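You operate a simulated robot arm through the tools that you are given. There is no shell and no other tool. Be economical: measure what you need, move in short steps, check, and stop when the job is done.

Carry out the task below with a simulated two-armed robot. There is one attempt and no reset: what you move stays moved.

TASK
Wind the wedge in, grease the rail it uncovers, and wind it back.
Fine: the whole rail; black T handle to OPEN, then SHUT; red brush, loaded at the grease tin, back in its rack. Where these are worked on the way, their far stop is far enough and under half their travel is too little: black t handle. A coat counts when it lies all over at full strength: go over it till it gets no stronger.

The check looks at the end state, three seconds after you hand in, the way a careful person would. Anything else that was tipped, shoved, dropped, spilled or broken makes it a failure.

THE ROBOT
Two 7-joint arms with two-finger grippers on one trunk, on a base that drives. Base frame: it is fixed to the floor where the robot stands at the start and does not move with it; the origin is under the middle of the robot, x ahead of it, y to its left, z up. Lengths are in mm, angles in rad, forces in N, time in s.
The left shoulder is at the start at [78, 151, 988], the right one opposite. With the tool pointing down near the work surface each hand reaches from about 240 to 780 mm from the robot's upright axis, wherever it stands, measured 20 degrees to its own side. Places, roughly: black fixture [700, 200, 1000]; black t handle [500, 0, 900]; hole 1 of the brush rack [800, 0, 900]. Payload 2.54 kg a hand.
The TCP of each hand is the grasp point between the finger pads, 30 mm short of the fingertips. In the tool frame z runs along the fingers and y along their closing line. The gripper opens to 116 mm. The gripper's body begins 95 mm behind the TCP.
Orientation is that of the tool frame in the base frame, as [roll, pitch, yaw] about the fixed x, y, z axes, in that order (R = Rz(yaw) Ry(pitch) Rx(roll)). With the fingers straight down and closing along the base's y, the tool's x points along the base's -x, its y along +y and its z along -z.

THE INTERFACE
- The arms move only by the tool nudge_tool. It takes "left_series", "right_series" or both (then of equal length, played together; a hand with none holds still); each is a list of rows, each an object (a shift or turn left out is 0, a gripper value left out holds the last) with "dp": the shift along the tool's x, y, z in units of 30 mm (1.0 is 30 mm), a list of three; "delta_rot": the turn, a rotation vector about the tool's x, y, z in units of 4 degrees (1.0 is 4 degrees), a list of three. In form: [{"dp": [x, y, z], "delta_rot": [wx, wy, wz]}, ...]. A call has 1 to 12 rows; each row shifts and turns the commanded pose from where the row before left it, along the tool's axes as they then stand. "left_hand" and "right_hand" are, for a hand that has rows, the finger opening in cm, from 0 to 11.6, set as the call begins (left out, the last holds). A call with a number of a shift or a turn outside -1 to 1 is refused whole. Rows are played at 5 a second. More than 50 mm and 0.15 rad between two rows, or a gripper value outside its range, and nothing of the call is played. Where a pose cannot be reached the arm comes as near as it can. A force on the tool above 40 N (or 10 N above the force at the start of the call, whichever is more), or a blocked arm, ends the call early, and 0.2 s more pass. The fingers move at their own pace (about 72 mm/s each) and stop on an object; they squeeze with about 41 N. The grip force told is the motor's: it shows also when the fingers shut on nothing. Time passes only in rows, and 0.2 s behind the last, so rows that do not move let the fingers close. It gives the time, the measured TCP pose, the force on the tool (base axes), the opening and the grip force at its end, in the units of the frame above (readings bear some noise), with the torque about the TCP (base axes, N m) and any sound that the robot's microphone picked up.
- Cameras (640 x 400 px; columns grow to the right, rows downward): "scene" is now at [146.2, 11.8, 1108.4]; the picture's right is [0.10, -0.99, 0.00], its down [-0.39, -0.04, -0.92] and it looks along [0.91, 0.09, -0.39] (base axes); focal length 279 px, centre (320, 200). "left" rides on the left gripper at [69, 15, -122] in its tool frame; the picture's right is [-0.21, 0.98, 0.00], its down [-0.83, -0.18, -0.53] and it looks along [-0.52, -0.11, 0.85] (tool axes); focal length 251 px, centre (320, 200). "right" rides on the right gripper at [69, -15, -122] in its tool frame; the picture's right is [0.21, 0.98, 0.00], its down [-0.83, 0.18, -0.53] and it looks along [-0.52, 0.11, 0.85] (tool axes); focal length 251 px, centre (320, 200). There is no depth. A picture from a camera that has moved, and an enlarged one, comes with that camera's place and axes in the base frame and with its lens. The place of the scene camera against the robot may be out by one fixed shift of up to 25 mm in any direction.
- snapshot(camera): a new picture of that camera. No time passes.
- move_column(by): slides the trunk up (or, below 0, down) by that many mm; the arms and the scene camera ride with it, the base frame stays. It gives what a move gives, with no picture.
- steer(legs): drives the robot by 1 to 6 legs, each [ahead, left, turn to the left] in mm, mm and rad, along the robot's own axes; the way and the turn of a leg run together, so that a leg with both is an arc; at most 1500 mm and 3.142 rad a leg. The arms and the cameras ride along, it lands a little off, and it stops where it bumps. It gives what a move gives.
- pan_tilt(pan, tilt): turns the head with the scene camera to pan (to the left, within 1.396 rad either way) and tilt (down, from -0.506 to 1.204), counted from straight ahead of the robot. It gives what a move gives.
- close_up(camera, box): a new picture of the part [left, top, right, bottom] of that camera's present view, enlarged. No time passes.
- hand_in(): hands the job in; it is judged then, once.

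Work in short steps. Places have to be worked out from the pictures, the camera data and where the tool is seen: move nearer, look again, correct. Check each grasp and each placing, and mend what went wrong. You have 120 turns and 92 pictures in all, those below and enlarged ones among them. Open the grippers and draw the arms clear of the work before you hand the job in, unless the task says otherwise; then end with one line.

The tools are called as a command line: name --argument value ..., lists and objects as JSON in quotes. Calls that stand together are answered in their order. nudge_tool: Moves the arms, as the interface text tells. Its arguments: {"type":"object","properties":{"left_series":{"type":"array"},"left_hand":{"type":"number"},"right_series":{"type":"array"},"right_hand":{"type":"number"}},"required":[]} The other tools are called the same way: move_column (by) slides the trunk up or down; steer (legs) drives the base; pan_tilt (pan, tilt) turns the head that bears the scene camera; snapshot (camera) takes a picture; close_up (camera, box) takes an enlarged picture of a part of a camera's view; hand_in () hands the job in.

At the start:

```text
time: 0.0
left_tool_pos: [476.9, 198.2, 1000.6]
left_orientation: [-3.14, 0.001, -3.14]
left_ft_force: [0.2, 0.0, 0.5]
left_moment: [0.0, 0.01, -0.03]
left_width: 116.0
left_gripper_force: 0.2
right_tool_pos: [390.1, -117.5, 1000.3]
right_orientation: [3.141, 0.001, 3.141]
right_ft_force: [0.0, 1.2, 0.8]
right_moment: [0.0, -0.02, 0.0]
right_width: 116.1
right_gripper_force: 0.1
trunk travel left (down, up): [-225.0, 64.0]
robot x, y, heading: [2.1, -0.0, -0.003]
head pan, tilt: [0.103, 0.407]
```

scene: 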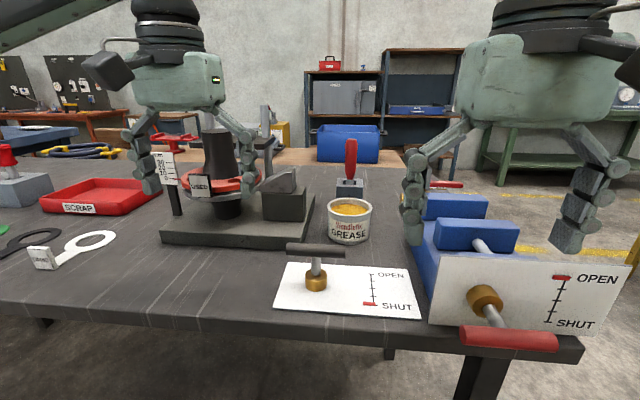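
right: 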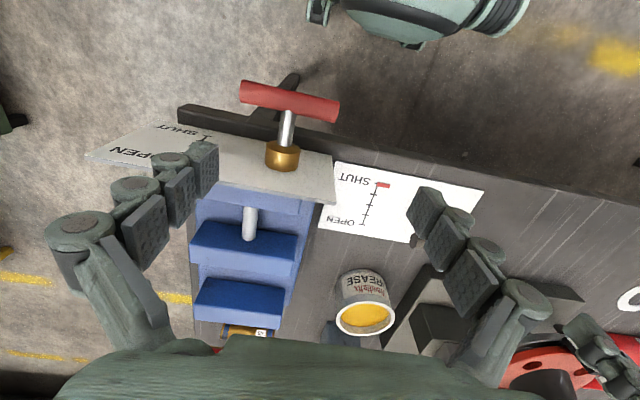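
left: 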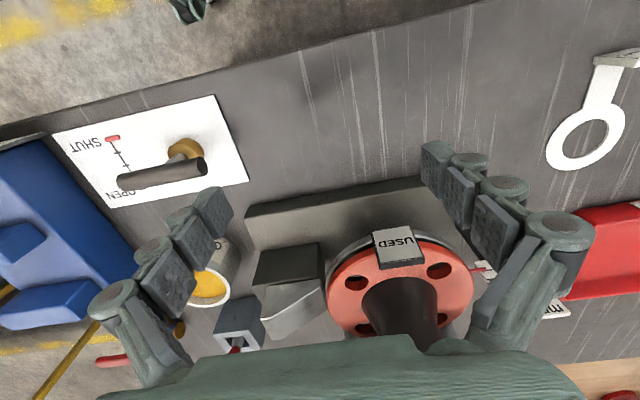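

I look closer at the fixture, the tin, the brush and the T handle first.

close_up --camera "scene" --box '[140, 120, 320, 260]'

close_up --camera "scene" --box '[260, 120, 460, 330]'

close_up --camera "left" --box '[40, 90, 480, 360]'

```text
2.86 times, centred on (230, 190) of scene
camera zoom: at [146.2, 11.8, 1108.4], right [0.1, -0.99, 0.0], down [-0.39, -0.04, -0.92], along [0.91, 0.09, -0.39], focal length 797 px, centre (577, 229)
```

zoom: 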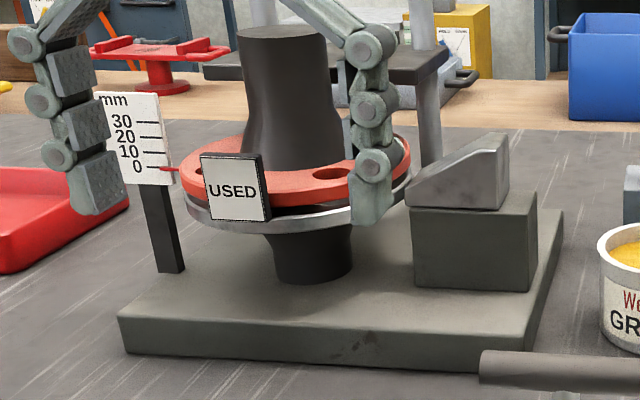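

```text
1.90 times, centred on (360, 225) of scene
camera zoom: at [146.2, 11.8, 1108.4], right [0.1, -0.99, 0.0], down [-0.39, -0.04, -0.92], along [0.91, 0.09, -0.39], focal length 531 px, centre (244, 152)
```

zoom: 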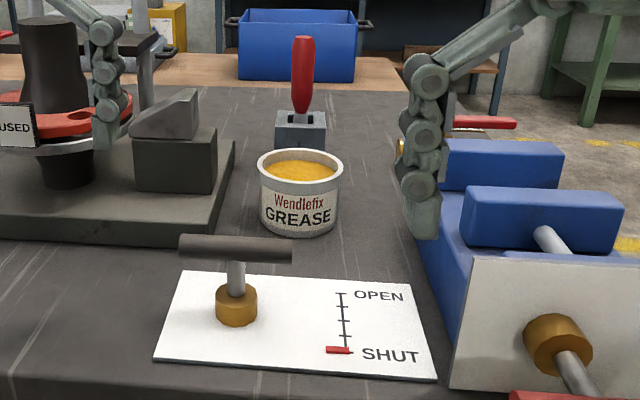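

```text
1.45 times, centred on (260, 225) of left
camera zoom: at [408.3, 214.7, 1122.0], right [0.21, 0.98, 0.0], down [0.83, -0.18, 0.53], along [0.52, -0.11, -0.85], focal length 366 px, centre (407, 164)
```

zoom: 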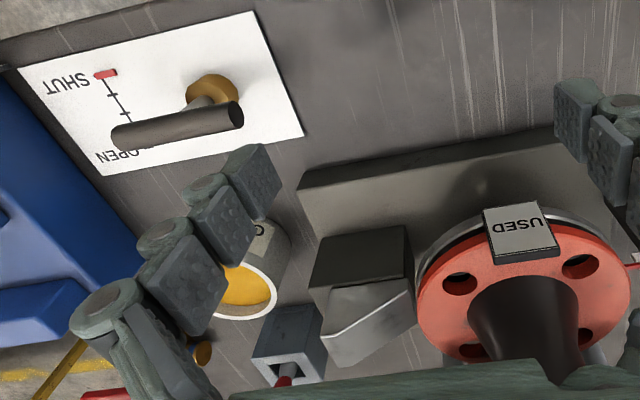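

The T handle stands upright at about (477, 52), with its bar at z≈900, along y. I move the left hand aside and bring the right hand above it, then turn it so it closes across the bar.

nudge_tool --left_series '[{"dp": [0, 1, 0]}, {"dp": [0, 1, 0]}, {"dp": [0, 1, 0]}, {"dp": [0, 1, 0]}, {}, {}, {}, {}]' --right_series '[{"dp": [-0.5, 0.7, 0]}, {"dp": [-0.5, 0.7, 0]}, {"dp": [-0.4, 0.7, 0]}, {"dp": [-0.3, 0.7, 0]}, {"dp": [-0.3, 0.7, 0]}, {"dp": [-0.3, 0.7, 0]}, {"dp": [-0.3, 0.7, 0]}, {"dp": [-0.3, 0.7, 0]}]' --right_hand 8

nudge_tool --right_series '[{"delta_rot": [0, 0, 1]}, {"delta_rot": [0, 0, 1]}, {"delta_rot": [0, 0, 1]}, {"delta_rot": [0, 0, 1]}, {"delta_rot": [0, 0, 1]}, {"delta_rot": [0, 0, 1]}, {"delta_rot": [0, 0, 1]}, {"delta_rot": [0, 0, 1]}, {"delta_rot": [0, 0, 1]}, {"delta_rot": [0, 0, 1]}, {"delta_rot": [0, 0, 1]}]'

nudge_tool --right_series '[{"delta_rot": [0, 0, 1]}, {"delta_rot": [0, 0, 1]}, {"delta_rot": [0, 0, 1]}, {"delta_rot": [0, 0, 1]}, {"delta_rot": [0, 0, 1]}, {"delta_rot": [0, 0, 1]}, {"delta_rot": [0, 0, 1]}, {"delta_rot": [0, 0, 1]}, {"delta_rot": [0, 0, 1]}, {"delta_rot": [0, 0, 1]}, {"delta_rot": [0, 0, 1]}, {"delta_rot": [0, 0, 0.5]}]'

snapshot --camera "right"

snapshot --camera "scene"

```text
time: 1.8
left_tool_pos: [478.9, 319.6, 999.7]
left_orientation: [-3.14, -0.001, -3.139]
left_ft_force: [-0.1, -1.0, -0.9]
left_moment: [-0.01, 0.01, 0.01]
left_width: 115.8
left_gripper_force: 0.1
right_tool_pos: [477.0, 51.2, 999.4]
right_orientation: [3.139, -0.001, -3.141]
right_ft_force: [0.7, 0.0, 0.8]
right_moment: [-0.02, 0.02, 0.0]
right_width: 79.9
right_gripper_force: 0.0
trunk travel left (down, up): [-225.0, 64.0]
robot x, y, heading: [-0.8, -0.2, 0.002]
head pan, tilt: [0.103, 0.407]
```

```text
time: 4.2
left_tool_pos: [477.6, 319.0, 999.8]
left_orientation: [-3.14, 0.001, -3.14]
left_ft_force: [0.0, 0.6, -0.3]
left_moment: [0.0, 0.01, -0.03]
left_width: 115.8
left_gripper_force: 0.1
right_tool_pos: [476.0, 51.4, 1000.2]
right_orientation: [-3.141, 0.001, 2.373]
right_ft_force: [-0.3, -0.1, -0.2]
right_moment: [0.02, 0.0, 0.01]
right_width: 80.1
right_gripper_force: 0.0
trunk travel left (down, up): [-225.0, 64.0]
robot x, y, heading: [2.2, 1.2, 0.002]
head pan, tilt: [0.103, 0.407]
```

```text
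time: 6.8
left_tool_pos: [478.0, 318.7, 999.1]
left_orientation: [-3.141, 0.0, -3.139]
left_ft_force: [0.1, -1.1, -0.6]
left_moment: [0.0, 0.01, -0.03]
left_width: 115.9
left_gripper_force: 0.0
right_tool_pos: [476.5, 50.2, 1001.1]
right_orientation: [-3.141, 0.001, 1.57]
right_ft_force: [0.1, 1.1, 0.3]
right_moment: [0.05, -0.02, 0.03]
right_width: 80.2
right_gripper_force: 0.1
trunk travel left (down, up): [-225.0, 64.0]
robot x, y, heading: [2.6, -4.0, 0.003]
head pan, tilt: [0.103, 0.407]
```

```text
85 pictures are left
camera right: at [461.8, 118.8, 1122.6], right [0.98, 0.21, 0.0], down [0.18, -0.83, 0.53], along [0.11, -0.52, -0.85], focal length 251 px, centre (320, 200)
```

right: 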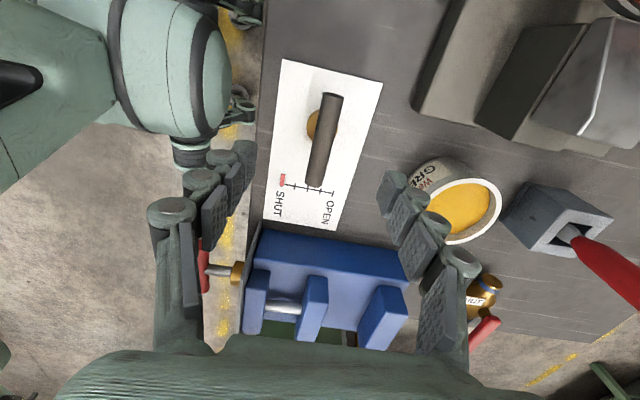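

```text
84 pictures are left
camera scene: at [146.2, 11.8, 1108.4], right [0.1, -0.99, 0.0], down [-0.39, -0.04, -0.92], along [0.91, 0.09, -0.39], focal length 279 px, centre (320, 200)
```

scene: 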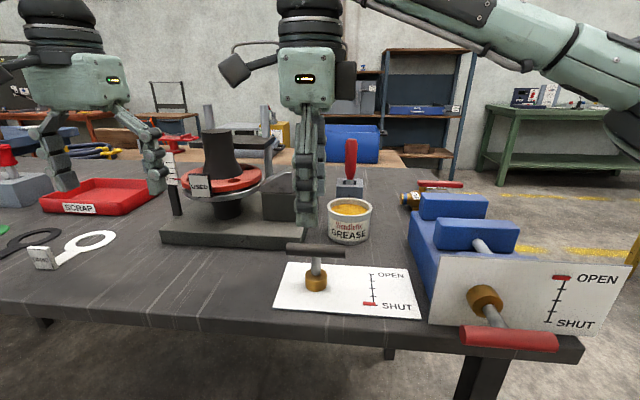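

Triangulating from the left and right wrist cameras puts the bar at (477.6, 50, 913). The right hand is directly above it, so I descend and close.

nudge_tool --right_series '[{"dp": [0, 0, 0.7]}, {"dp": [0, 0, 0.7]}, {"dp": [0, 0, 0.7]}, {"dp": [0, 0, 0.7]}]'

nudge_tool --right_series '[{}, {}, {}, {}]' --right_hand 0

snapshot --camera "right"

```text
time: 7.8
left_tool_pos: [478.3, 319.0, 999.9]
left_orientation: [3.141, -0.001, -3.14]
left_ft_force: [0.4, -0.3, -0.6]
left_moment: [-0.02, -0.02, -0.02]
left_width: 115.9
left_gripper_force: 0.0
right_tool_pos: [478.2, 50.9, 914.9]
right_orientation: [3.141, 0.0, 1.571]
right_ft_force: [0.2, -0.3, 0.0]
right_moment: [0.0, 0.0, -0.01]
right_width: 80.2
right_gripper_force: 0.1
trunk travel left (down, up): [-225.0, 64.0]
robot x, y, heading: [1.0, 3.5, -0.001]
head pan, tilt: [0.103, 0.407]
```

```text
time: 8.8
left_tool_pos: [479.3, 320.7, 998.7]
left_orientation: [-3.141, -0.003, -3.139]
left_ft_force: [-0.4, 0.9, -0.8]
left_moment: [-0.02, 0.02, 0.0]
left_width: 116.0
left_gripper_force: 0.0
right_tool_pos: [479.6, 50.9, 914.5]
right_orientation: [3.14, -0.002, 1.568]
right_ft_force: [18.3, 2.2, 0.5]
right_moment: [-0.05, -0.18, 0.05]
right_width: 16.3
right_gripper_force: 42.0
trunk travel left (down, up): [-225.0, 64.0]
robot x, y, heading: [-3.5, -0.5, 0.001]
head pan, tilt: [0.103, 0.407]
```

```text
83 pictures are left
camera right: at [464.7, 118.5, 1037.0], right [0.98, 0.21, 0.0], down [0.18, -0.83, 0.53], along [0.11, -0.52, -0.85], focal length 251 px, centre (320, 200)
```

right: 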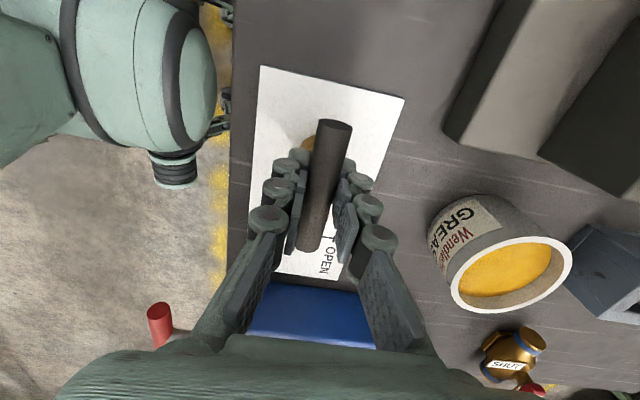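

It is gripped at 16 mm. I ease the side load and try turning counter-clockwise a little, watching the torque.

nudge_tool --right_series '[{"dp": [0, 0.06, 0]}, {"delta_rot": [0, 0, -0.7]}, {"delta_rot": [0, 0, -0.7]}, {"delta_rot": [0, 0, -0.7]}, {"delta_rot": [0, 0, -0.7]}]'

snapshot --camera "scene"

```text
time: 10.0
left_tool_pos: [478.7, 318.7, 999.2]
left_orientation: [-3.139, -0.002, -3.14]
left_ft_force: [-0.8, 0.7, -0.2]
left_moment: [-0.01, -0.01, -0.02]
left_width: 116.0
left_gripper_force: 0.1
right_tool_pos: [478.6, 50.6, 914.7]
right_orientation: [-3.138, 0.0, 1.768]
right_ft_force: [13.2, 2.3, -1.8]
right_moment: [0.31, 0.04, -0.08]
right_width: 16.0
right_gripper_force: 41.4
trunk travel left (down, up): [-225.0, 64.0]
robot x, y, heading: [-0.6, -0.6, 0.001]
head pan, tilt: [0.103, 0.407]
```

```text
82 pictures are left
camera scene: at [147.4, 11.9, 1108.2], right [0.1, -0.99, 0.0], down [-0.39, -0.04, -0.92], along [0.91, 0.09, -0.4], focal length 279 px, centre (320, 200)
```

scene: 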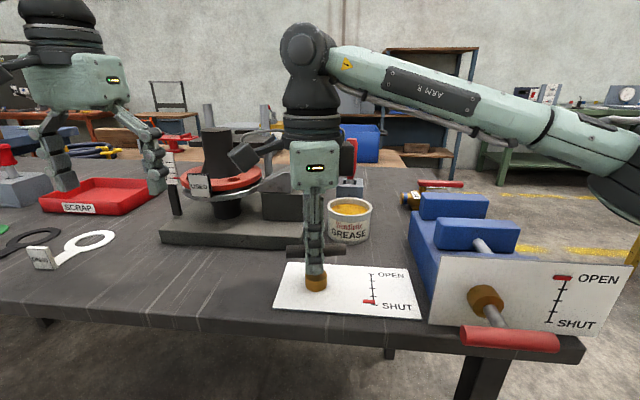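

It turns freely and the marker seems to have shifted up. I keep going counter-clockwise.

nudge_tool --right_series '[{"delta_rot": [0, 0, -1]}, {"delta_rot": [0, 0, -1]}, {"delta_rot": [0, 0, -1]}, {"delta_rot": [0, 0, -1]}, {"delta_rot": [0, 0, -1]}, {"delta_rot": [0, 0, -1]}, {"delta_rot": [0, 0, -1]}, {"delta_rot": [0, 0, -1]}, {"delta_rot": [0, 0, -1]}, {"delta_rot": [0, 0, -1]}, {"delta_rot": [0, 0, -1]}, {"delta_rot": [0, 0, -1]}]'

close_up --camera "scene" --box '[180, 150, 460, 325]'

```text
time: 12.6
left_tool_pos: [476.9, 317.8, 1000.6]
left_orientation: [-3.141, 0.0, -3.141]
left_ft_force: [-0.8, 0.2, -0.3]
left_moment: [-0.03, -0.04, 0.0]
left_width: 115.9
left_gripper_force: 0.1
right_tool_pos: [477.5, 50.2, 914.7]
right_orientation: [-3.139, -0.003, 2.607]
right_ft_force: [-22.9, -12.5, -22.7]
right_moment: [-0.5, -0.63, -0.31]
right_width: 15.8
right_gripper_force: 42.1
trunk travel left (down, up): [-225.0, 64.0]
robot x, y, heading: [2.6, -1.0, 0.003]
head pan, tilt: [0.103, 0.407]
```

```text
2.29 times, centred on (320, 238) of scene
camera zoom: at [145.5, 10.8, 1108.3], right [0.1, -0.99, 0.0], down [-0.39, -0.04, -0.92], along [0.91, 0.09, -0.39], focal length 637 px, centre (320, 114)
```

zoom: 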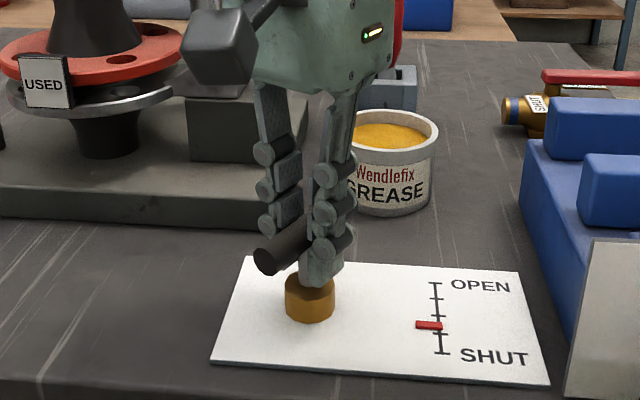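

The marker is about 40% of the way after 60°, so full travel is about 150°. I follow a slight downward pull and continue.

nudge_tool --right_series '[{"dp": [0, 0, 0.04], "delta_rot": [0, 0, -1]}, {"delta_rot": [0, 0, -1]}, {"delta_rot": [0, 0, -1]}, {"delta_rot": [0, 0, -1]}, {"delta_rot": [0, 0, -1]}, {"delta_rot": [0, 0, -1]}, {"delta_rot": [0, 0, -1]}, {"delta_rot": [0, 0, -1]}, {"delta_rot": [0, 0, -1]}, {"delta_rot": [0, 0, -1]}]'

close_up --camera "scene" --box '[180, 150, 460, 325]'

```text
time: 14.8
left_tool_pos: [476.8, 317.5, 1000.0]
left_orientation: [3.14, 0.001, -3.14]
left_ft_force: [-0.2, -0.1, 0.3]
left_moment: [0.0, -0.01, 0.02]
left_width: 115.9
left_gripper_force: 0.1
right_tool_pos: [476.6, 46.5, 915.5]
right_orientation: [-3.138, -0.004, -2.98]
right_ft_force: [-24.7, -25.4, -18.3]
right_moment: [-0.06, 0.02, -0.23]
right_width: 15.9
right_gripper_force: 42.2
trunk travel left (down, up): [-225.0, 64.0]
robot x, y, heading: [-1.2, 0.4, 0.001]
head pan, tilt: [0.103, 0.407]
```

```text
2.29 times, centred on (320, 238) of scene
camera zoom: at [145.3, 9.8, 1108.6], right [0.1, -0.99, 0.0], down [-0.39, -0.04, -0.92], along [0.91, 0.09, -0.39], focal length 637 px, centre (320, 114)
```

zoom: 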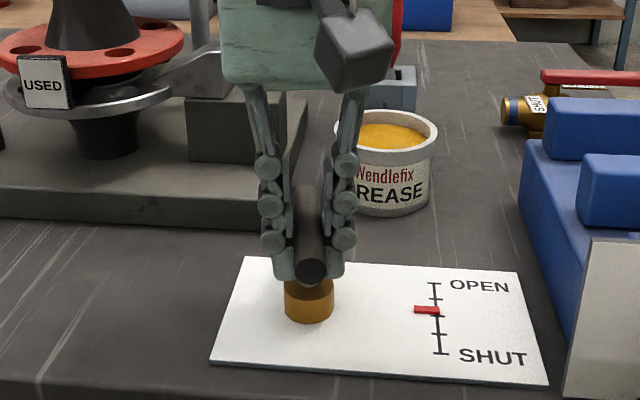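

The wedge is sliding under the disc and the marker is at ~60%. I relieve the side loads and continue.

nudge_tool --right_series '[{"dp": [0.07, -0.06, 0.05]}, {"delta_rot": [0, 0, -1]}, {"delta_rot": [0, 0, -1]}, {"delta_rot": [0, 0, -1]}, {"delta_rot": [0, 0, -1]}, {"delta_rot": [0, 0, -1]}, {"delta_rot": [0, 0, -1]}]'

close_up --camera "scene" --box '[180, 150, 460, 325]'

```text
time: 16.4
left_tool_pos: [476.8, 317.2, 1000.2]
left_orientation: [3.139, 0.0, -3.141]
left_ft_force: [0.2, 0.7, -0.1]
left_moment: [0.03, 0.03, -0.01]
left_width: 116.0
left_gripper_force: 0.0
right_tool_pos: [478.3, 46.3, 913.9]
right_orientation: [3.14, 0.001, -2.563]
right_ft_force: [4.8, -19.6, 8.0]
right_moment: [0.29, -0.62, -0.24]
right_width: 15.7
right_gripper_force: 41.6
trunk travel left (down, up): [-225.0, 64.0]
robot x, y, heading: [-1.0, 2.3, 0.0]
head pan, tilt: [0.103, 0.407]
```

```text
2.29 times, centred on (320, 238) of scene
camera zoom: at [146.0, 10.1, 1108.5], right [0.1, -0.99, 0.0], down [-0.39, -0.04, -0.92], along [0.91, 0.09, -0.39], focal length 637 px, centre (320, 114)
```

zoom: 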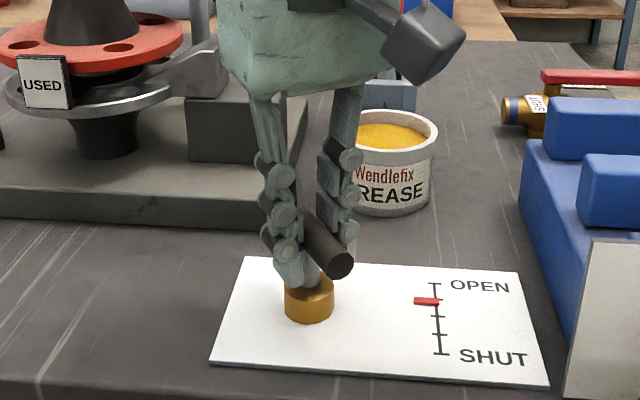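

The marker is at 75%. I continue toward OPEN.

nudge_tool --right_series '[{"delta_rot": [0, 0, -1]}, {"delta_rot": [0, 0, -1]}, {"delta_rot": [0, 0, -1]}, {"delta_rot": [0, 0, -1]}, {"delta_rot": [0, 0, -1]}, {"delta_rot": [0, 0, -1]}, {"delta_rot": [0, 0, -1]}, {"delta_rot": [0, 0, -1]}]'

close_up --camera "scene" --box '[180, 150, 460, 325]'

```text
time: 18.2
left_tool_pos: [477.2, 318.6, 1000.1]
left_orientation: [3.139, -0.001, -3.139]
left_ft_force: [0.2, -0.2, -0.2]
left_moment: [0.0, -0.01, 0.01]
left_width: 116.0
left_gripper_force: 0.0
right_tool_pos: [479.3, 45.9, 914.1]
right_orientation: [-3.14, 0.002, -2.008]
right_ft_force: [22.7, -22.5, 18.8]
right_moment: [-0.37, 0.1, -0.25]
right_width: 15.6
right_gripper_force: 42.0
trunk travel left (down, up): [-225.0, 64.0]
robot x, y, heading: [-0.3, 0.4, -0.004]
head pan, tilt: [0.103, 0.407]
```

```text
2.29 times, centred on (320, 238) of scene
camera zoom: at [146.8, 9.8, 1108.4], right [0.1, -0.99, 0.0], down [-0.39, -0.04, -0.92], along [0.91, 0.09, -0.4], focal length 637 px, centre (320, 114)
```

zoom: 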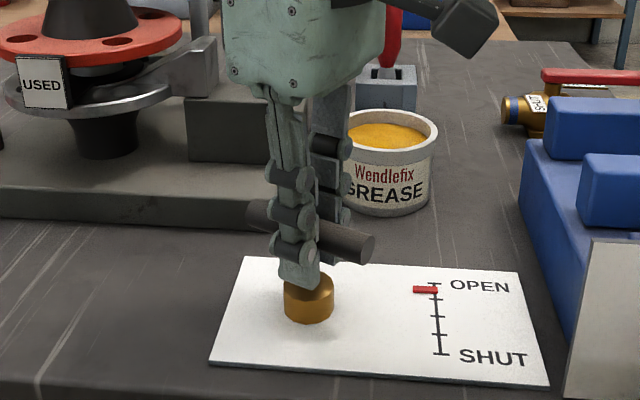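

92% now. I relieve the load and go on to the stop, in smaller steps.

nudge_tool --right_series '[{"dp": [0.02, -0.06, -0.04]}, {"delta_rot": [0, 0, -0.8]}, {"delta_rot": [0, 0, -0.8]}, {"delta_rot": [0, 0, -0.8]}, {"delta_rot": [0, 0, -0.8]}, {"delta_rot": [0, 0, -0.8]}]'

close_up --camera "scene" --box '[180, 150, 460, 325]'

```text
time: 19.6
left_tool_pos: [478.3, 317.4, 999.3]
left_orientation: [3.14, 0.0, -3.139]
left_ft_force: [0.3, 0.4, -0.4]
left_moment: [0.0, 0.03, -0.01]
left_width: 116.1
left_gripper_force: 0.1
right_tool_pos: [479.3, 44.8, 912.7]
right_orientation: [3.14, -0.001, -1.838]
right_ft_force: [11.6, -23.8, 0.2]
right_moment: [0.64, -0.27, -0.15]
right_width: 15.7
right_gripper_force: 41.3
right hand out of reach, approached as far as the arm can: row 5, 6
trunk travel left (down, up): [-225.0, 64.0]
robot x, y, heading: [2.7, -2.6, 0.008]
head pan, tilt: [0.103, 0.407]
```

```text
2.29 times, centred on (320, 238) of scene
camera zoom: at [147.2, 9.6, 1108.2], right [0.1, -0.99, 0.0], down [-0.39, -0.04, -0.92], along [0.91, 0.09, -0.4], focal length 637 px, centre (320, 114)
```

zoom: 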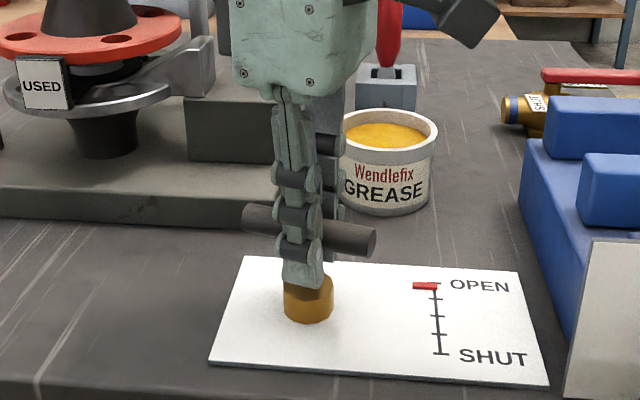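

The marker is at ~96%, and the right wrist is at its limit. I release, rise, and inspect the rail.

nudge_tool --right_series '[{}, {}, {"dp": [0, 0, -0.8]}, {"dp": [0, 0, -1]}, {"dp": [0, 0, -1]}, {"dp": [0, 0, -1]}]' --right_hand 6

snapshot --camera "right"

snapshot --camera "left"

close_up --camera "scene" --box '[150, 120, 430, 325]'

```text
time: 21.0
left_tool_pos: [476.6, 319.4, 999.5]
left_orientation: [-3.14, 0.002, -3.139]
left_ft_force: [-0.3, -0.7, -0.5]
left_moment: [0.0, -0.04, -0.01]
left_width: 115.6
left_gripper_force: 0.0
right_tool_pos: [466.1, 48.7, 1024.5]
right_orientation: [-3.141, 0.001, -1.84]
right_ft_force: [0.6, -0.5, -0.1]
right_moment: [0.01, 0.02, 0.0]
right_width: 60.2
right_gripper_force: 0.1
right hand out of reach, approached as far as the arm can: row 5, 6
trunk travel left (down, up): [-225.0, 64.0]
robot x, y, heading: [-1.0, 3.2, 0.001]
head pan, tilt: [0.103, 0.407]
```

```text
76 pictures are left
camera right: at [461.7, -24.1, 1146.4], right [-1.0, 0.05, 0.0], down [0.04, 0.84, 0.54], along [0.03, 0.53, -0.84], focal length 251 px, centre (320, 200)
```

right: 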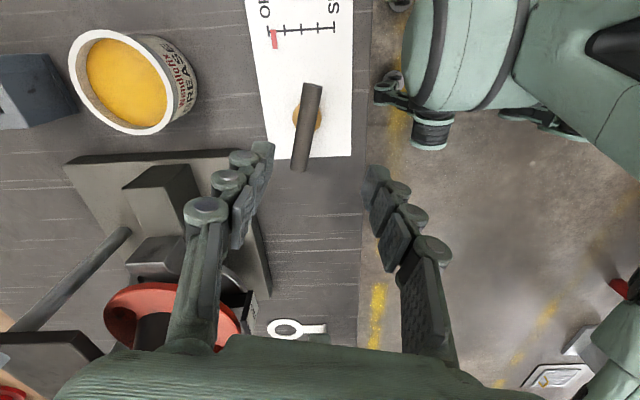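

```text
75 pictures are left
camera left: at [407.9, 335.9, 1121.8], right [0.21, 0.98, 0.0], down [0.83, -0.18, 0.53], along [0.52, -0.11, -0.85], focal length 251 px, centre (320, 200)
```

left: 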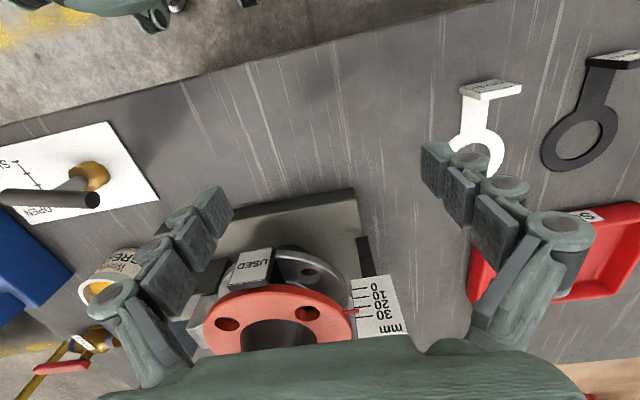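

```text
1.95 times, centred on (290, 222) of scene
camera zoom: at [145.9, 11.8, 1108.4], right [0.1, -0.99, 0.0], down [-0.39, -0.04, -0.92], along [0.91, 0.09, -0.39], focal length 544 px, centre (378, 156)
```

zoom: 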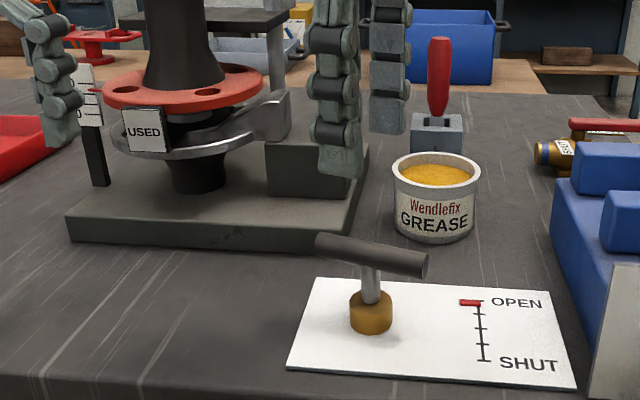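

The marker now sits at OPEN and the rail top of the block is bared. I turn the right hand back to normal orientation on the way to the brush and look toward the rack.

nudge_tool --right_series '[{"delta_rot": [0, 0, 1]}, {"delta_rot": [0, 0, 1]}, {"delta_rot": [0, 0, 1]}, {"delta_rot": [0, 0, 1]}, {"delta_rot": [0, 0, 1]}, {"delta_rot": [0, 0, 1]}, {"delta_rot": [0, 0, 1]}, {"delta_rot": [0, 0, 1]}, {"delta_rot": [0, 0, 1]}, {"delta_rot": [0, 0, 1]}, {"delta_rot": [0, 0, 1]}, {"delta_rot": [0, 0, 1]}]'

nudge_tool --right_series '[{"delta_rot": [0, 0, 1]}, {"delta_rot": [0, 0, 1]}, {"delta_rot": [0, 0, 1]}, {"delta_rot": [0, 0, 1]}, {"delta_rot": [0, 0, 1]}, {"delta_rot": [0, 0, 1]}, {"delta_rot": [0, 0, 0.6]}, {"dp": [-1, -0.5, -0.5]}, {"dp": [-1, -0.5, -0.5]}, {"dp": [-1, -0.5, -0.5]}, {"dp": [-1, -0.5, 0]}]'

snapshot --camera "right"

snapshot --camera "scene"

```text
time: 23.6
left_tool_pos: [478.2, 318.9, 999.4]
left_orientation: [-3.141, 0.0, -3.139]
left_ft_force: [0.2, 0.1, 0.1]
left_moment: [0.0, -0.01, 0.0]
left_width: 115.8
left_gripper_force: 0.1
right_tool_pos: [465.3, 47.6, 1022.1]
right_orientation: [3.141, 0.0, -2.673]
right_ft_force: [-0.3, -0.2, 0.0]
right_moment: [0.02, -0.03, 0.0]
right_width: 60.3
right_gripper_force: 0.0
trunk travel left (down, up): [-225.0, 64.0]
robot x, y, heading: [-0.3, 1.7, 0.001]
head pan, tilt: [0.103, 0.407]
```

```text
time: 26.0
left_tool_pos: [477.9, 319.3, 998.8]
left_orientation: [-3.14, 0.0, -3.141]
left_ft_force: [0.0, 0.0, -0.7]
left_moment: [-0.02, 0.0, 0.02]
left_width: 116.0
left_gripper_force: 0.0
right_tool_pos: [586.8, -11.4, 1067.7]
right_orientation: [3.141, 0.0, -3.133]
right_ft_force: [0.1, 0.5, -0.6]
right_moment: [-0.02, 0.05, -0.01]
right_width: 60.3
right_gripper_force: 0.2
trunk travel left (down, up): [-225.0, 64.0]
robot x, y, heading: [-2.9, 0.8, 0.0]
head pan, tilt: [0.103, 0.407]
```

```text
73 pictures are left
camera right: at [517.7, -28.8, 1190.4], right [-0.22, 0.97, 0.0], down [0.82, 0.19, 0.53], along [0.52, 0.12, -0.85], focal length 251 px, centre (320, 200)
```

right: 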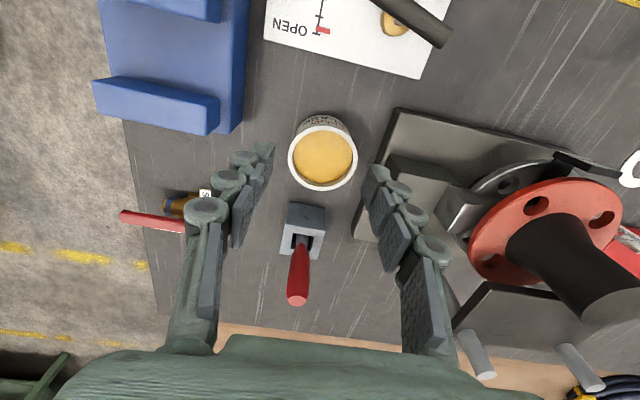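

```text
72 pictures are left
camera scene: at [146.4, 11.8, 1108.3], right [0.1, -0.99, 0.0], down [-0.39, -0.04, -0.92], along [0.91, 0.09, -0.4], focal length 279 px, centre (320, 200)
```

scene: 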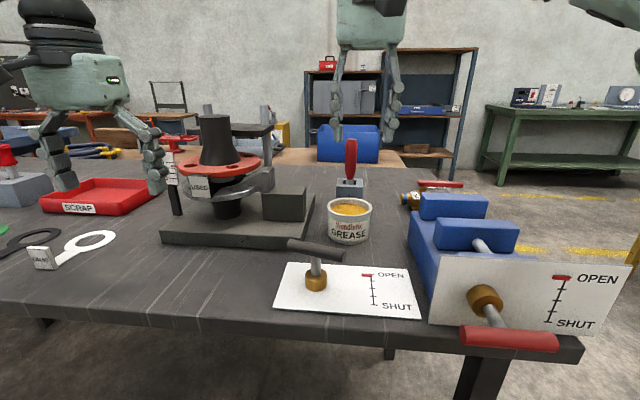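

The brush stands around x≈760–800, y≈3. I need a second wrist view for depth, so I shift the right hand back and to the right.

nudge_tool --right_series '[{"dp": [-1, 0, 0]}, {"dp": [-1, 0, 0]}, {"dp": [-0.5, 0.5, 0]}]'

snapshot --camera "right"

```text
time: 26.8
left_tool_pos: [477.8, 318.9, 999.4]
left_orientation: [3.142, -0.001, -3.139]
left_ft_force: [-0.1, -0.5, 0.2]
left_moment: [0.01, 0.0, -0.01]
left_width: 116.1
left_gripper_force: 0.1
right_tool_pos: [653.3, -2.1, 1068.7]
right_orientation: [3.139, 0.001, -3.133]
right_ft_force: [0.2, -0.5, 0.2]
right_moment: [0.03, 0.02, 0.02]
right_width: 60.0
right_gripper_force: 0.1
right hand out of reach, approached as far as the arm can: row 3
trunk travel left (down, up): [-225.0, 64.0]
robot x, y, heading: [1.2, -2.0, -0.001]
head pan, tilt: [0.103, 0.407]
```

```text
71 pictures are left
camera right: at [583.7, -20.2, 1190.4], right [-0.22, 0.97, 0.0], down [0.82, 0.19, 0.53], along [0.52, 0.12, -0.84], focal length 251 px, centre (320, 200)
```

right: 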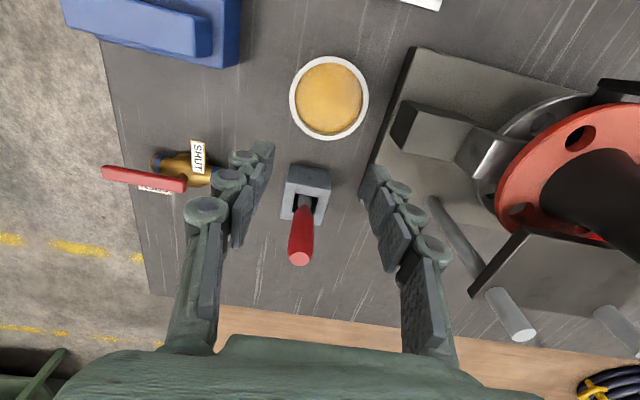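

The brush top is at about (775, 3, 1000), so the robot needs to stand ~170 mm closer. I check the clearance between base and table first.

pan_tilt --pan 0.1 --tilt 1.2

snapshot --camera "scene"

```text
time: 27.9
left_tool_pos: [478.6, 318.7, 1001.2]
left_orientation: [-3.14, 0.0, -3.141]
left_ft_force: [-0.2, 0.8, 0.0]
left_moment: [-0.03, -0.04, -0.01]
left_width: 115.8
left_gripper_force: 0.1
right_tool_pos: [651.8, -1.5, 1068.1]
right_orientation: [3.14, 0.001, -3.135]
right_ft_force: [-0.1, -0.2, 0.4]
right_moment: [0.0, 0.02, 0.06]
right_width: 59.9
right_gripper_force: 0.0
trunk travel left (down, up): [-225.0, 64.0]
robot x, y, heading: [1.1, -3.1, -0.002]
head pan, tilt: [0.099, 1.201]
```

```text
70 pictures are left
camera scene: at [109.8, 8.0, 1046.2], right [0.1, -1.0, 0.0], down [-0.93, -0.09, -0.36], along [0.36, 0.04, -0.93], focal length 279 px, centre (320, 200)
```

scene: 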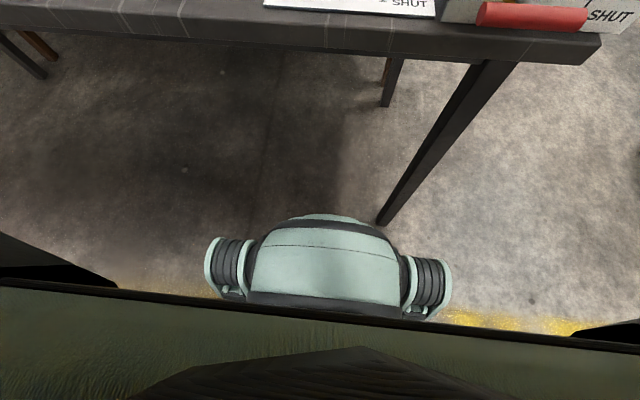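

The base seems to have ~170 mm before the table leg, so I'll go 130 mm only. First I raise the trunk and pull the left hand back and up.

nudge_tool --left_series '[{"dp": [0.8, 0, -0.8]}, {"dp": [0.8, 0, -0.8]}, {"dp": [0.8, 0, 0]}, {"dp": [0.8, 0, 0]}]'

move_column --by 60

steer --legs '[[130, 0, 0]]'

pan_tilt --pan 0.05 --tilt 0.6

snapshot --camera "scene"

snapshot --camera "right"

```text
time: 28.9
left_tool_pos: [379.3, 317.6, 1046.6]
left_orientation: [3.141, 0.0, -3.138]
left_ft_force: [-0.9, 0.6, -0.2]
left_moment: [0.02, -0.02, 0.01]
left_width: 115.8
left_gripper_force: 0.2
right_tool_pos: [653.4, -3.1, 1068.5]
right_orientation: [3.142, 0.001, -3.133]
right_ft_force: [-1.3, 0.6, -0.2]
right_moment: [-0.02, 0.0, 0.0]
right_width: 60.2
right_gripper_force: 0.0
trunk travel left (down, up): [-225.0, 64.0]
robot x, y, heading: [-1.7, -2.3, 0.0]
head pan, tilt: [0.099, 1.201]
```

```text
time: 29.9
left_tool_pos: [379.2, 318.5, 1107.8]
left_orientation: [-3.14, 0.001, -3.141]
left_ft_force: [-0.4, -0.7, 0.2]
left_moment: [-0.02, -0.02, -0.01]
left_width: 115.6
left_gripper_force: 0.0
right_tool_pos: [653.4, -2.0, 1127.9]
right_orientation: [-3.141, 0.001, -3.133]
right_ft_force: [0.1, -0.2, 0.4]
right_moment: [0.03, 0.0, 0.02]
right_width: 60.0
right_gripper_force: 0.1
trunk travel left (down, up): [-285.0, 4.0]
robot x, y, heading: [-0.3, -2.8, -0.004]
head pan, tilt: [0.099, 1.201]
```

```text
time: 31.2
left_tool_pos: [508.1, 320.6, 1106.7]
left_orientation: [3.14, 0.0, -3.139]
left_ft_force: [-0.1, 0.2, -0.2]
left_moment: [0.01, 0.05, -0.01]
left_width: 115.6
left_gripper_force: 0.1
right_tool_pos: [782.0, -0.0, 1126.5]
right_orientation: [-3.141, -0.002, -3.133]
right_ft_force: [-0.2, 0.0, -0.8]
right_moment: [-0.03, 0.06, 0.02]
right_width: 60.0
right_gripper_force: 0.0
trunk travel left (down, up): [-285.0, 4.0]
robot x, y, heading: [126.0, 0.0, 0.006]
head pan, tilt: [0.099, 1.201]
```

```text
time: 32.2
left_tool_pos: [507.2, 319.1, 1106.7]
left_orientation: [3.141, 0.002, -3.137]
left_ft_force: [-0.6, -0.8, -0.5]
left_moment: [-0.02, -0.01, 0.0]
left_width: 116.1
left_gripper_force: 0.1
right_tool_pos: [781.5, -0.2, 1127.9]
right_orientation: [-3.14, 0.0, -3.132]
right_ft_force: [-0.1, 0.2, 0.0]
right_moment: [0.02, 0.0, -0.04]
right_width: 60.1
right_gripper_force: 0.1
trunk travel left (down, up): [-285.0, 4.0]
robot x, y, heading: [128.5, 0.1, -0.002]
head pan, tilt: [0.051, 0.6]
```

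```text
69 pictures are left
camera scene: at [270.1, 7.3, 1150.7], right [0.05, -1.0, 0.0], down [-0.56, -0.03, -0.82], along [0.82, 0.04, -0.57], focal length 279 px, centre (320, 200)
```

scene: 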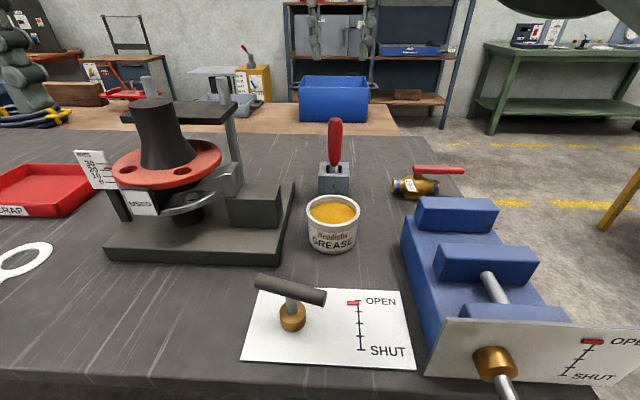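

```text
68 pictures are left
camera right: at [711.7, -18.0, 1250.0], right [-0.22, 0.97, 0.0], down [0.82, 0.19, 0.53], along [0.52, 0.12, -0.85], focal length 251 px, centre (320, 200)
```

right: 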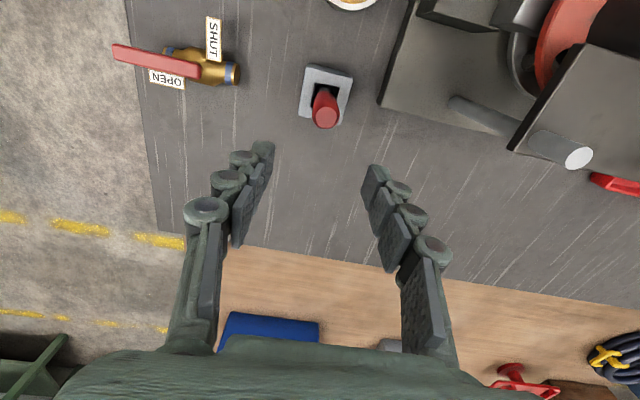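

The brush sits at about (767, 1) with its top at z≈1005. I centre over it and descend to z≈960.

nudge_tool --right_series '[{"dp": [0.47, 0.04, 0]}, {"dp": [0, 0, 1]}, {"dp": [0, 0, 1]}, {"dp": [0, 0, 1]}]'

snapshot --camera "right"

```text
time: 33.2
left_tool_pos: [507.4, 318.1, 1107.9]
left_orientation: [-3.141, 0.002, -3.137]
left_ft_force: [0.9, 0.3, 0.5]
left_moment: [-0.01, 0.01, 0.0]
left_width: 116.0
left_gripper_force: 0.1
right_tool_pos: [766.3, -1.6, 1037.1]
right_orientation: [3.141, 0.001, -3.132]
right_ft_force: [0.1, 0.7, 0.0]
right_moment: [0.03, -0.03, 0.05]
right_width: 60.0
right_gripper_force: 0.1
trunk travel left (down, up): [-285.0, 4.0]
robot x, y, heading: [129.7, 1.3, 0.006]
head pan, tilt: [0.051, 0.6]
```

```text
67 pictures are left
camera right: at [697.8, -18.5, 1158.6], right [-0.22, 0.97, 0.0], down [0.82, 0.19, 0.53], along [0.52, 0.12, -0.85], focal length 251 px, centre (320, 200)
```

right: 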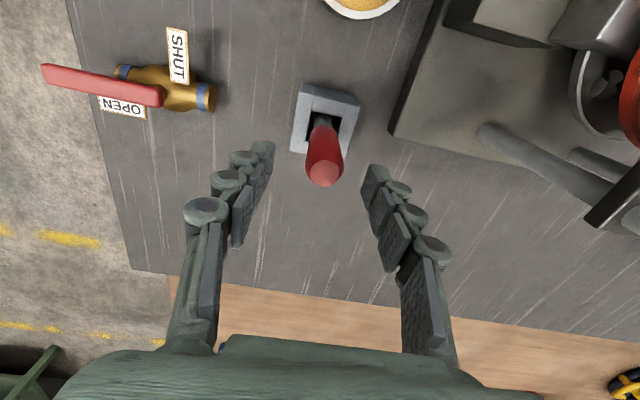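

It is aligned to within 3 mm. I descend to the handle and close.

nudge_tool --right_series '[{"dp": [-0.08, 0.1, 0.8]}, {"dp": [0, 0, 0.9]}, {"dp": [0, 0, 0.9]}]'

nudge_tool --right_series '[{}, {}, {}, {}]' --right_hand 0

snapshot --camera "right"

```text
time: 34.0
left_tool_pos: [508.6, 318.7, 1107.5]
left_orientation: [-3.141, 0.0, -3.139]
left_ft_force: [0.5, -1.3, -0.4]
left_moment: [0.02, 0.01, 0.01]
left_width: 116.0
left_gripper_force: 0.0
right_tool_pos: [768.0, 2.7, 959.9]
right_orientation: [3.141, -0.001, -3.134]
right_ft_force: [0.4, 0.0, 0.6]
right_moment: [-0.01, 0.0, 0.01]
right_width: 59.5
right_gripper_force: 0.1
trunk travel left (down, up): [-285.0, 4.0]
robot x, y, heading: [127.2, 2.0, -0.001]
head pan, tilt: [0.051, 0.6]
```

```text
time: 35.0
left_tool_pos: [507.6, 319.0, 1107.5]
left_orientation: [-3.141, -0.001, -3.138]
left_ft_force: [-1.0, -0.1, -0.6]
left_moment: [0.0, -0.01, -0.02]
left_width: 115.9
left_gripper_force: 0.1
right_tool_pos: [767.8, 1.3, 959.6]
right_orientation: [-3.141, 0.001, -3.134]
right_ft_force: [0.0, 0.1, 0.2]
right_moment: [0.02, 0.03, 0.02]
right_width: 25.3
right_gripper_force: 40.9
trunk travel left (down, up): [-285.0, 4.0]
robot x, y, heading: [128.7, -1.2, -0.003]
head pan, tilt: [0.051, 0.6]
```

```text
66 pictures are left
camera right: at [699.4, -15.2, 1082.2], right [-0.22, 0.97, 0.0], down [0.82, 0.19, 0.53], along [0.52, 0.12, -0.85], focal length 251 px, centre (320, 200)
```

right: 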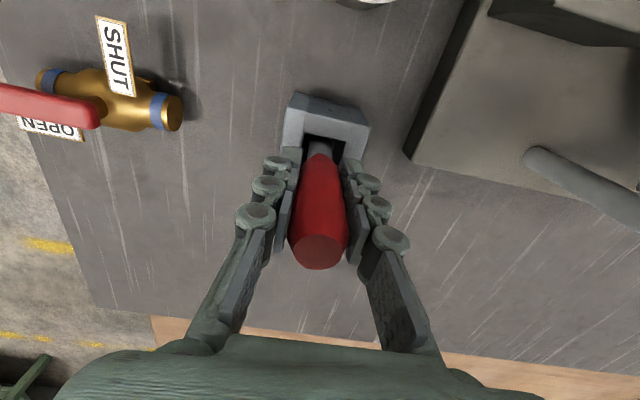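

The brush is gripped firmly; its home TCP is (768, 1.5, 960). I lift it straight up 120 mm.

nudge_tool --right_series '[{"dp": [0, 0, -0.6]}, {"dp": [0, 0, -0.8]}, {"dp": [0, 0, -0.9]}, {"dp": [0, 0, -0.9]}, {"dp": [0, 0, -0.8]}]'

snapshot --camera "scene"

snapshot --camera "right"

```text
time: 36.2
left_tool_pos: [507.6, 317.7, 1106.0]
left_orientation: [-3.139, 0.0, -3.139]
left_ft_force: [0.7, -0.5, 0.7]
left_moment: [0.02, -0.01, -0.02]
left_width: 115.6
left_gripper_force: 0.1
right_tool_pos: [768.9, 3.8, 1081.0]
right_orientation: [-3.141, -0.001, -3.13]
right_ft_force: [-0.7, -0.5, -1.5]
right_moment: [-0.01, 0.0, 0.0]
right_width: 25.2
right_gripper_force: 41.2
trunk travel left (down, up): [-285.0, 4.0]
robot x, y, heading: [131.1, -2.0, 0.0]
head pan, tilt: [0.051, 0.6]
```

```text
65 pictures are left
camera scene: at [269.9, 7.5, 1150.8], right [0.05, -1.0, 0.0], down [-0.56, -0.03, -0.83], along [0.82, 0.04, -0.56], focal length 279 px, centre (320, 200)
```

scene: 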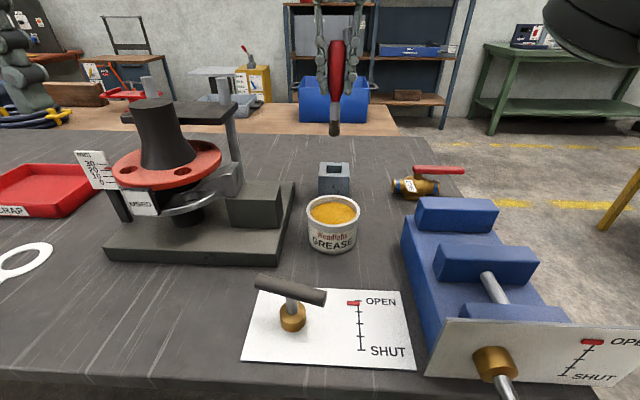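

```text
64 pictures are left
camera right: at [699.4, -12.9, 1203.1], right [-0.22, 0.97, 0.0], down [0.82, 0.19, 0.53], along [0.52, 0.12, -0.85], focal length 251 px, centre (320, 200)
```

right: 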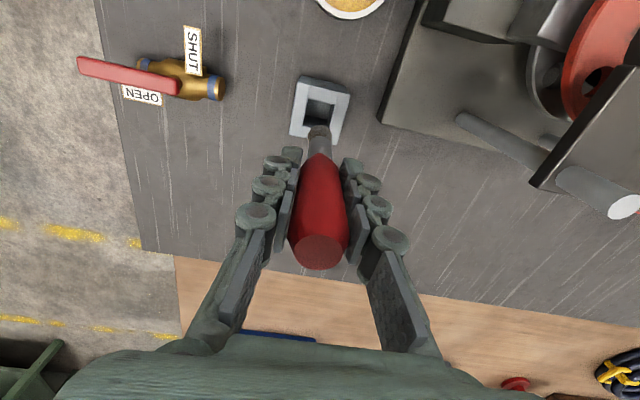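

The brush tip is ~110 mm below the TCP, and the tin is at about (635, 2) with its rim at z≈885. I move above the tin and look.

nudge_tool --right_series '[{"dp": [0.9, 0, 0]}, {"dp": [0.9, 0, 0]}, {"dp": [0.9, 0, 0]}, {"dp": [0.9, 0, 0]}, {"dp": [0.85, 0, 0.7]}, {"dp": [0, 0, 0.7]}]'

snapshot --camera "scene"

snapshot --camera "right"

```text
time: 37.6
left_tool_pos: [507.9, 317.7, 1107.9]
left_orientation: [-3.141, 0.0, -3.139]
left_ft_force: [1.0, 0.0, 0.5]
left_moment: [0.02, 0.02, 0.0]
left_width: 116.0
left_gripper_force: 0.1
right_tool_pos: [637.3, 1.6, 1038.3]
right_orientation: [3.14, 0.0, -3.133]
right_ft_force: [0.6, 0.4, 0.0]
right_moment: [0.03, -0.01, -0.02]
right_width: 25.0
right_gripper_force: 41.0
trunk travel left (down, up): [-285.0, 4.0]
robot x, y, heading: [127.4, -1.9, 0.001]
head pan, tilt: [0.051, 0.6]
```

```text
63 pictures are left
camera scene: at [270.5, 7.3, 1150.7], right [0.05, -1.0, 0.0], down [-0.56, -0.03, -0.82], along [0.82, 0.04, -0.57], focal length 279 px, centre (320, 200)
```

scene: 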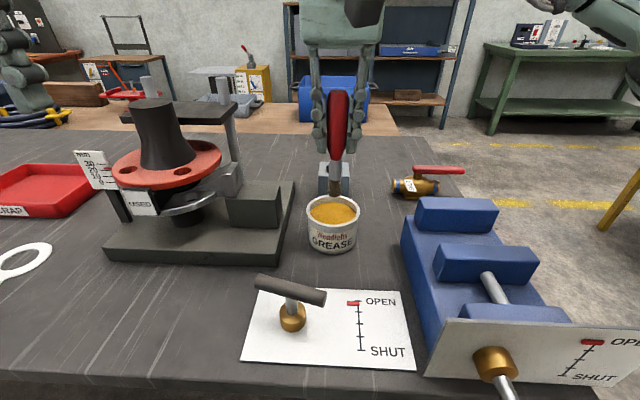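

```text
62 pictures are left
camera right: at [567.6, -16.0, 1159.9], right [-0.22, 0.97, 0.0], down [0.82, 0.19, 0.53], along [0.52, 0.12, -0.85], focal length 251 px, centre (320, 200)
```

right: 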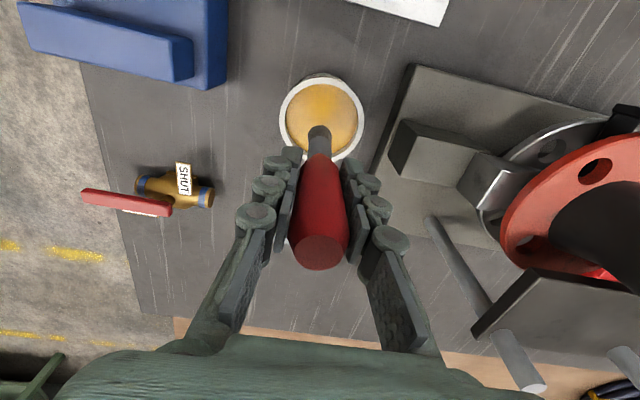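

It is well centred over the tin. I lower the tip into the grease.

nudge_tool --right_series '[{"dp": [0, 0, 0.6]}, {"dp": [0, 0, 0.6]}, {"dp": [0, 0, 0.5]}, {"dp": [0, 0, 0.3]}, {}]'

close_up --camera "scene" --box '[250, 120, 420, 270]'

```text
time: 38.8
left_tool_pos: [505.7, 318.7, 1109.0]
left_orientation: [-3.141, 0.0, -3.138]
left_ft_force: [0.3, 0.4, 1.0]
left_moment: [-0.02, -0.04, -0.01]
left_width: 116.4
left_gripper_force: 0.2
right_tool_pos: [635.2, 1.9, 980.6]
right_orientation: [3.139, 0.004, -3.133]
right_ft_force: [1.7, 0.5, 29.4]
right_moment: [0.04, -0.2, 0.01]
right_width: 24.9
right_gripper_force: 41.0
trunk travel left (down, up): [-285.0, 4.0]
robot x, y, heading: [130.5, 0.7, 0.001]
head pan, tilt: [0.051, 0.6]
```

```text
2.67 times, centred on (335, 195) of scene
camera zoom: at [268.2, 7.4, 1151.3], right [0.05, -1.0, 0.0], down [-0.56, -0.03, -0.83], along [0.83, 0.04, -0.56], focal length 744 px, centre (280, 213)
```

zoom: 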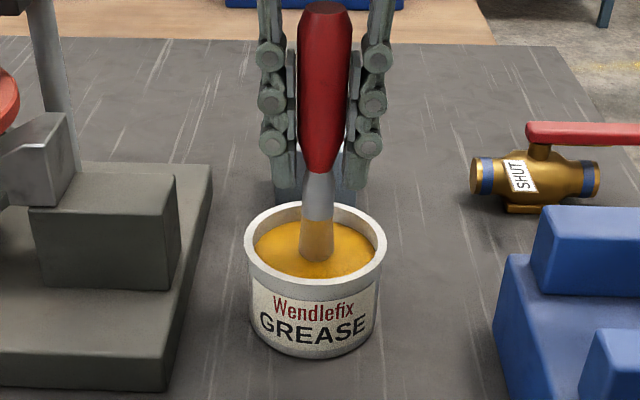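

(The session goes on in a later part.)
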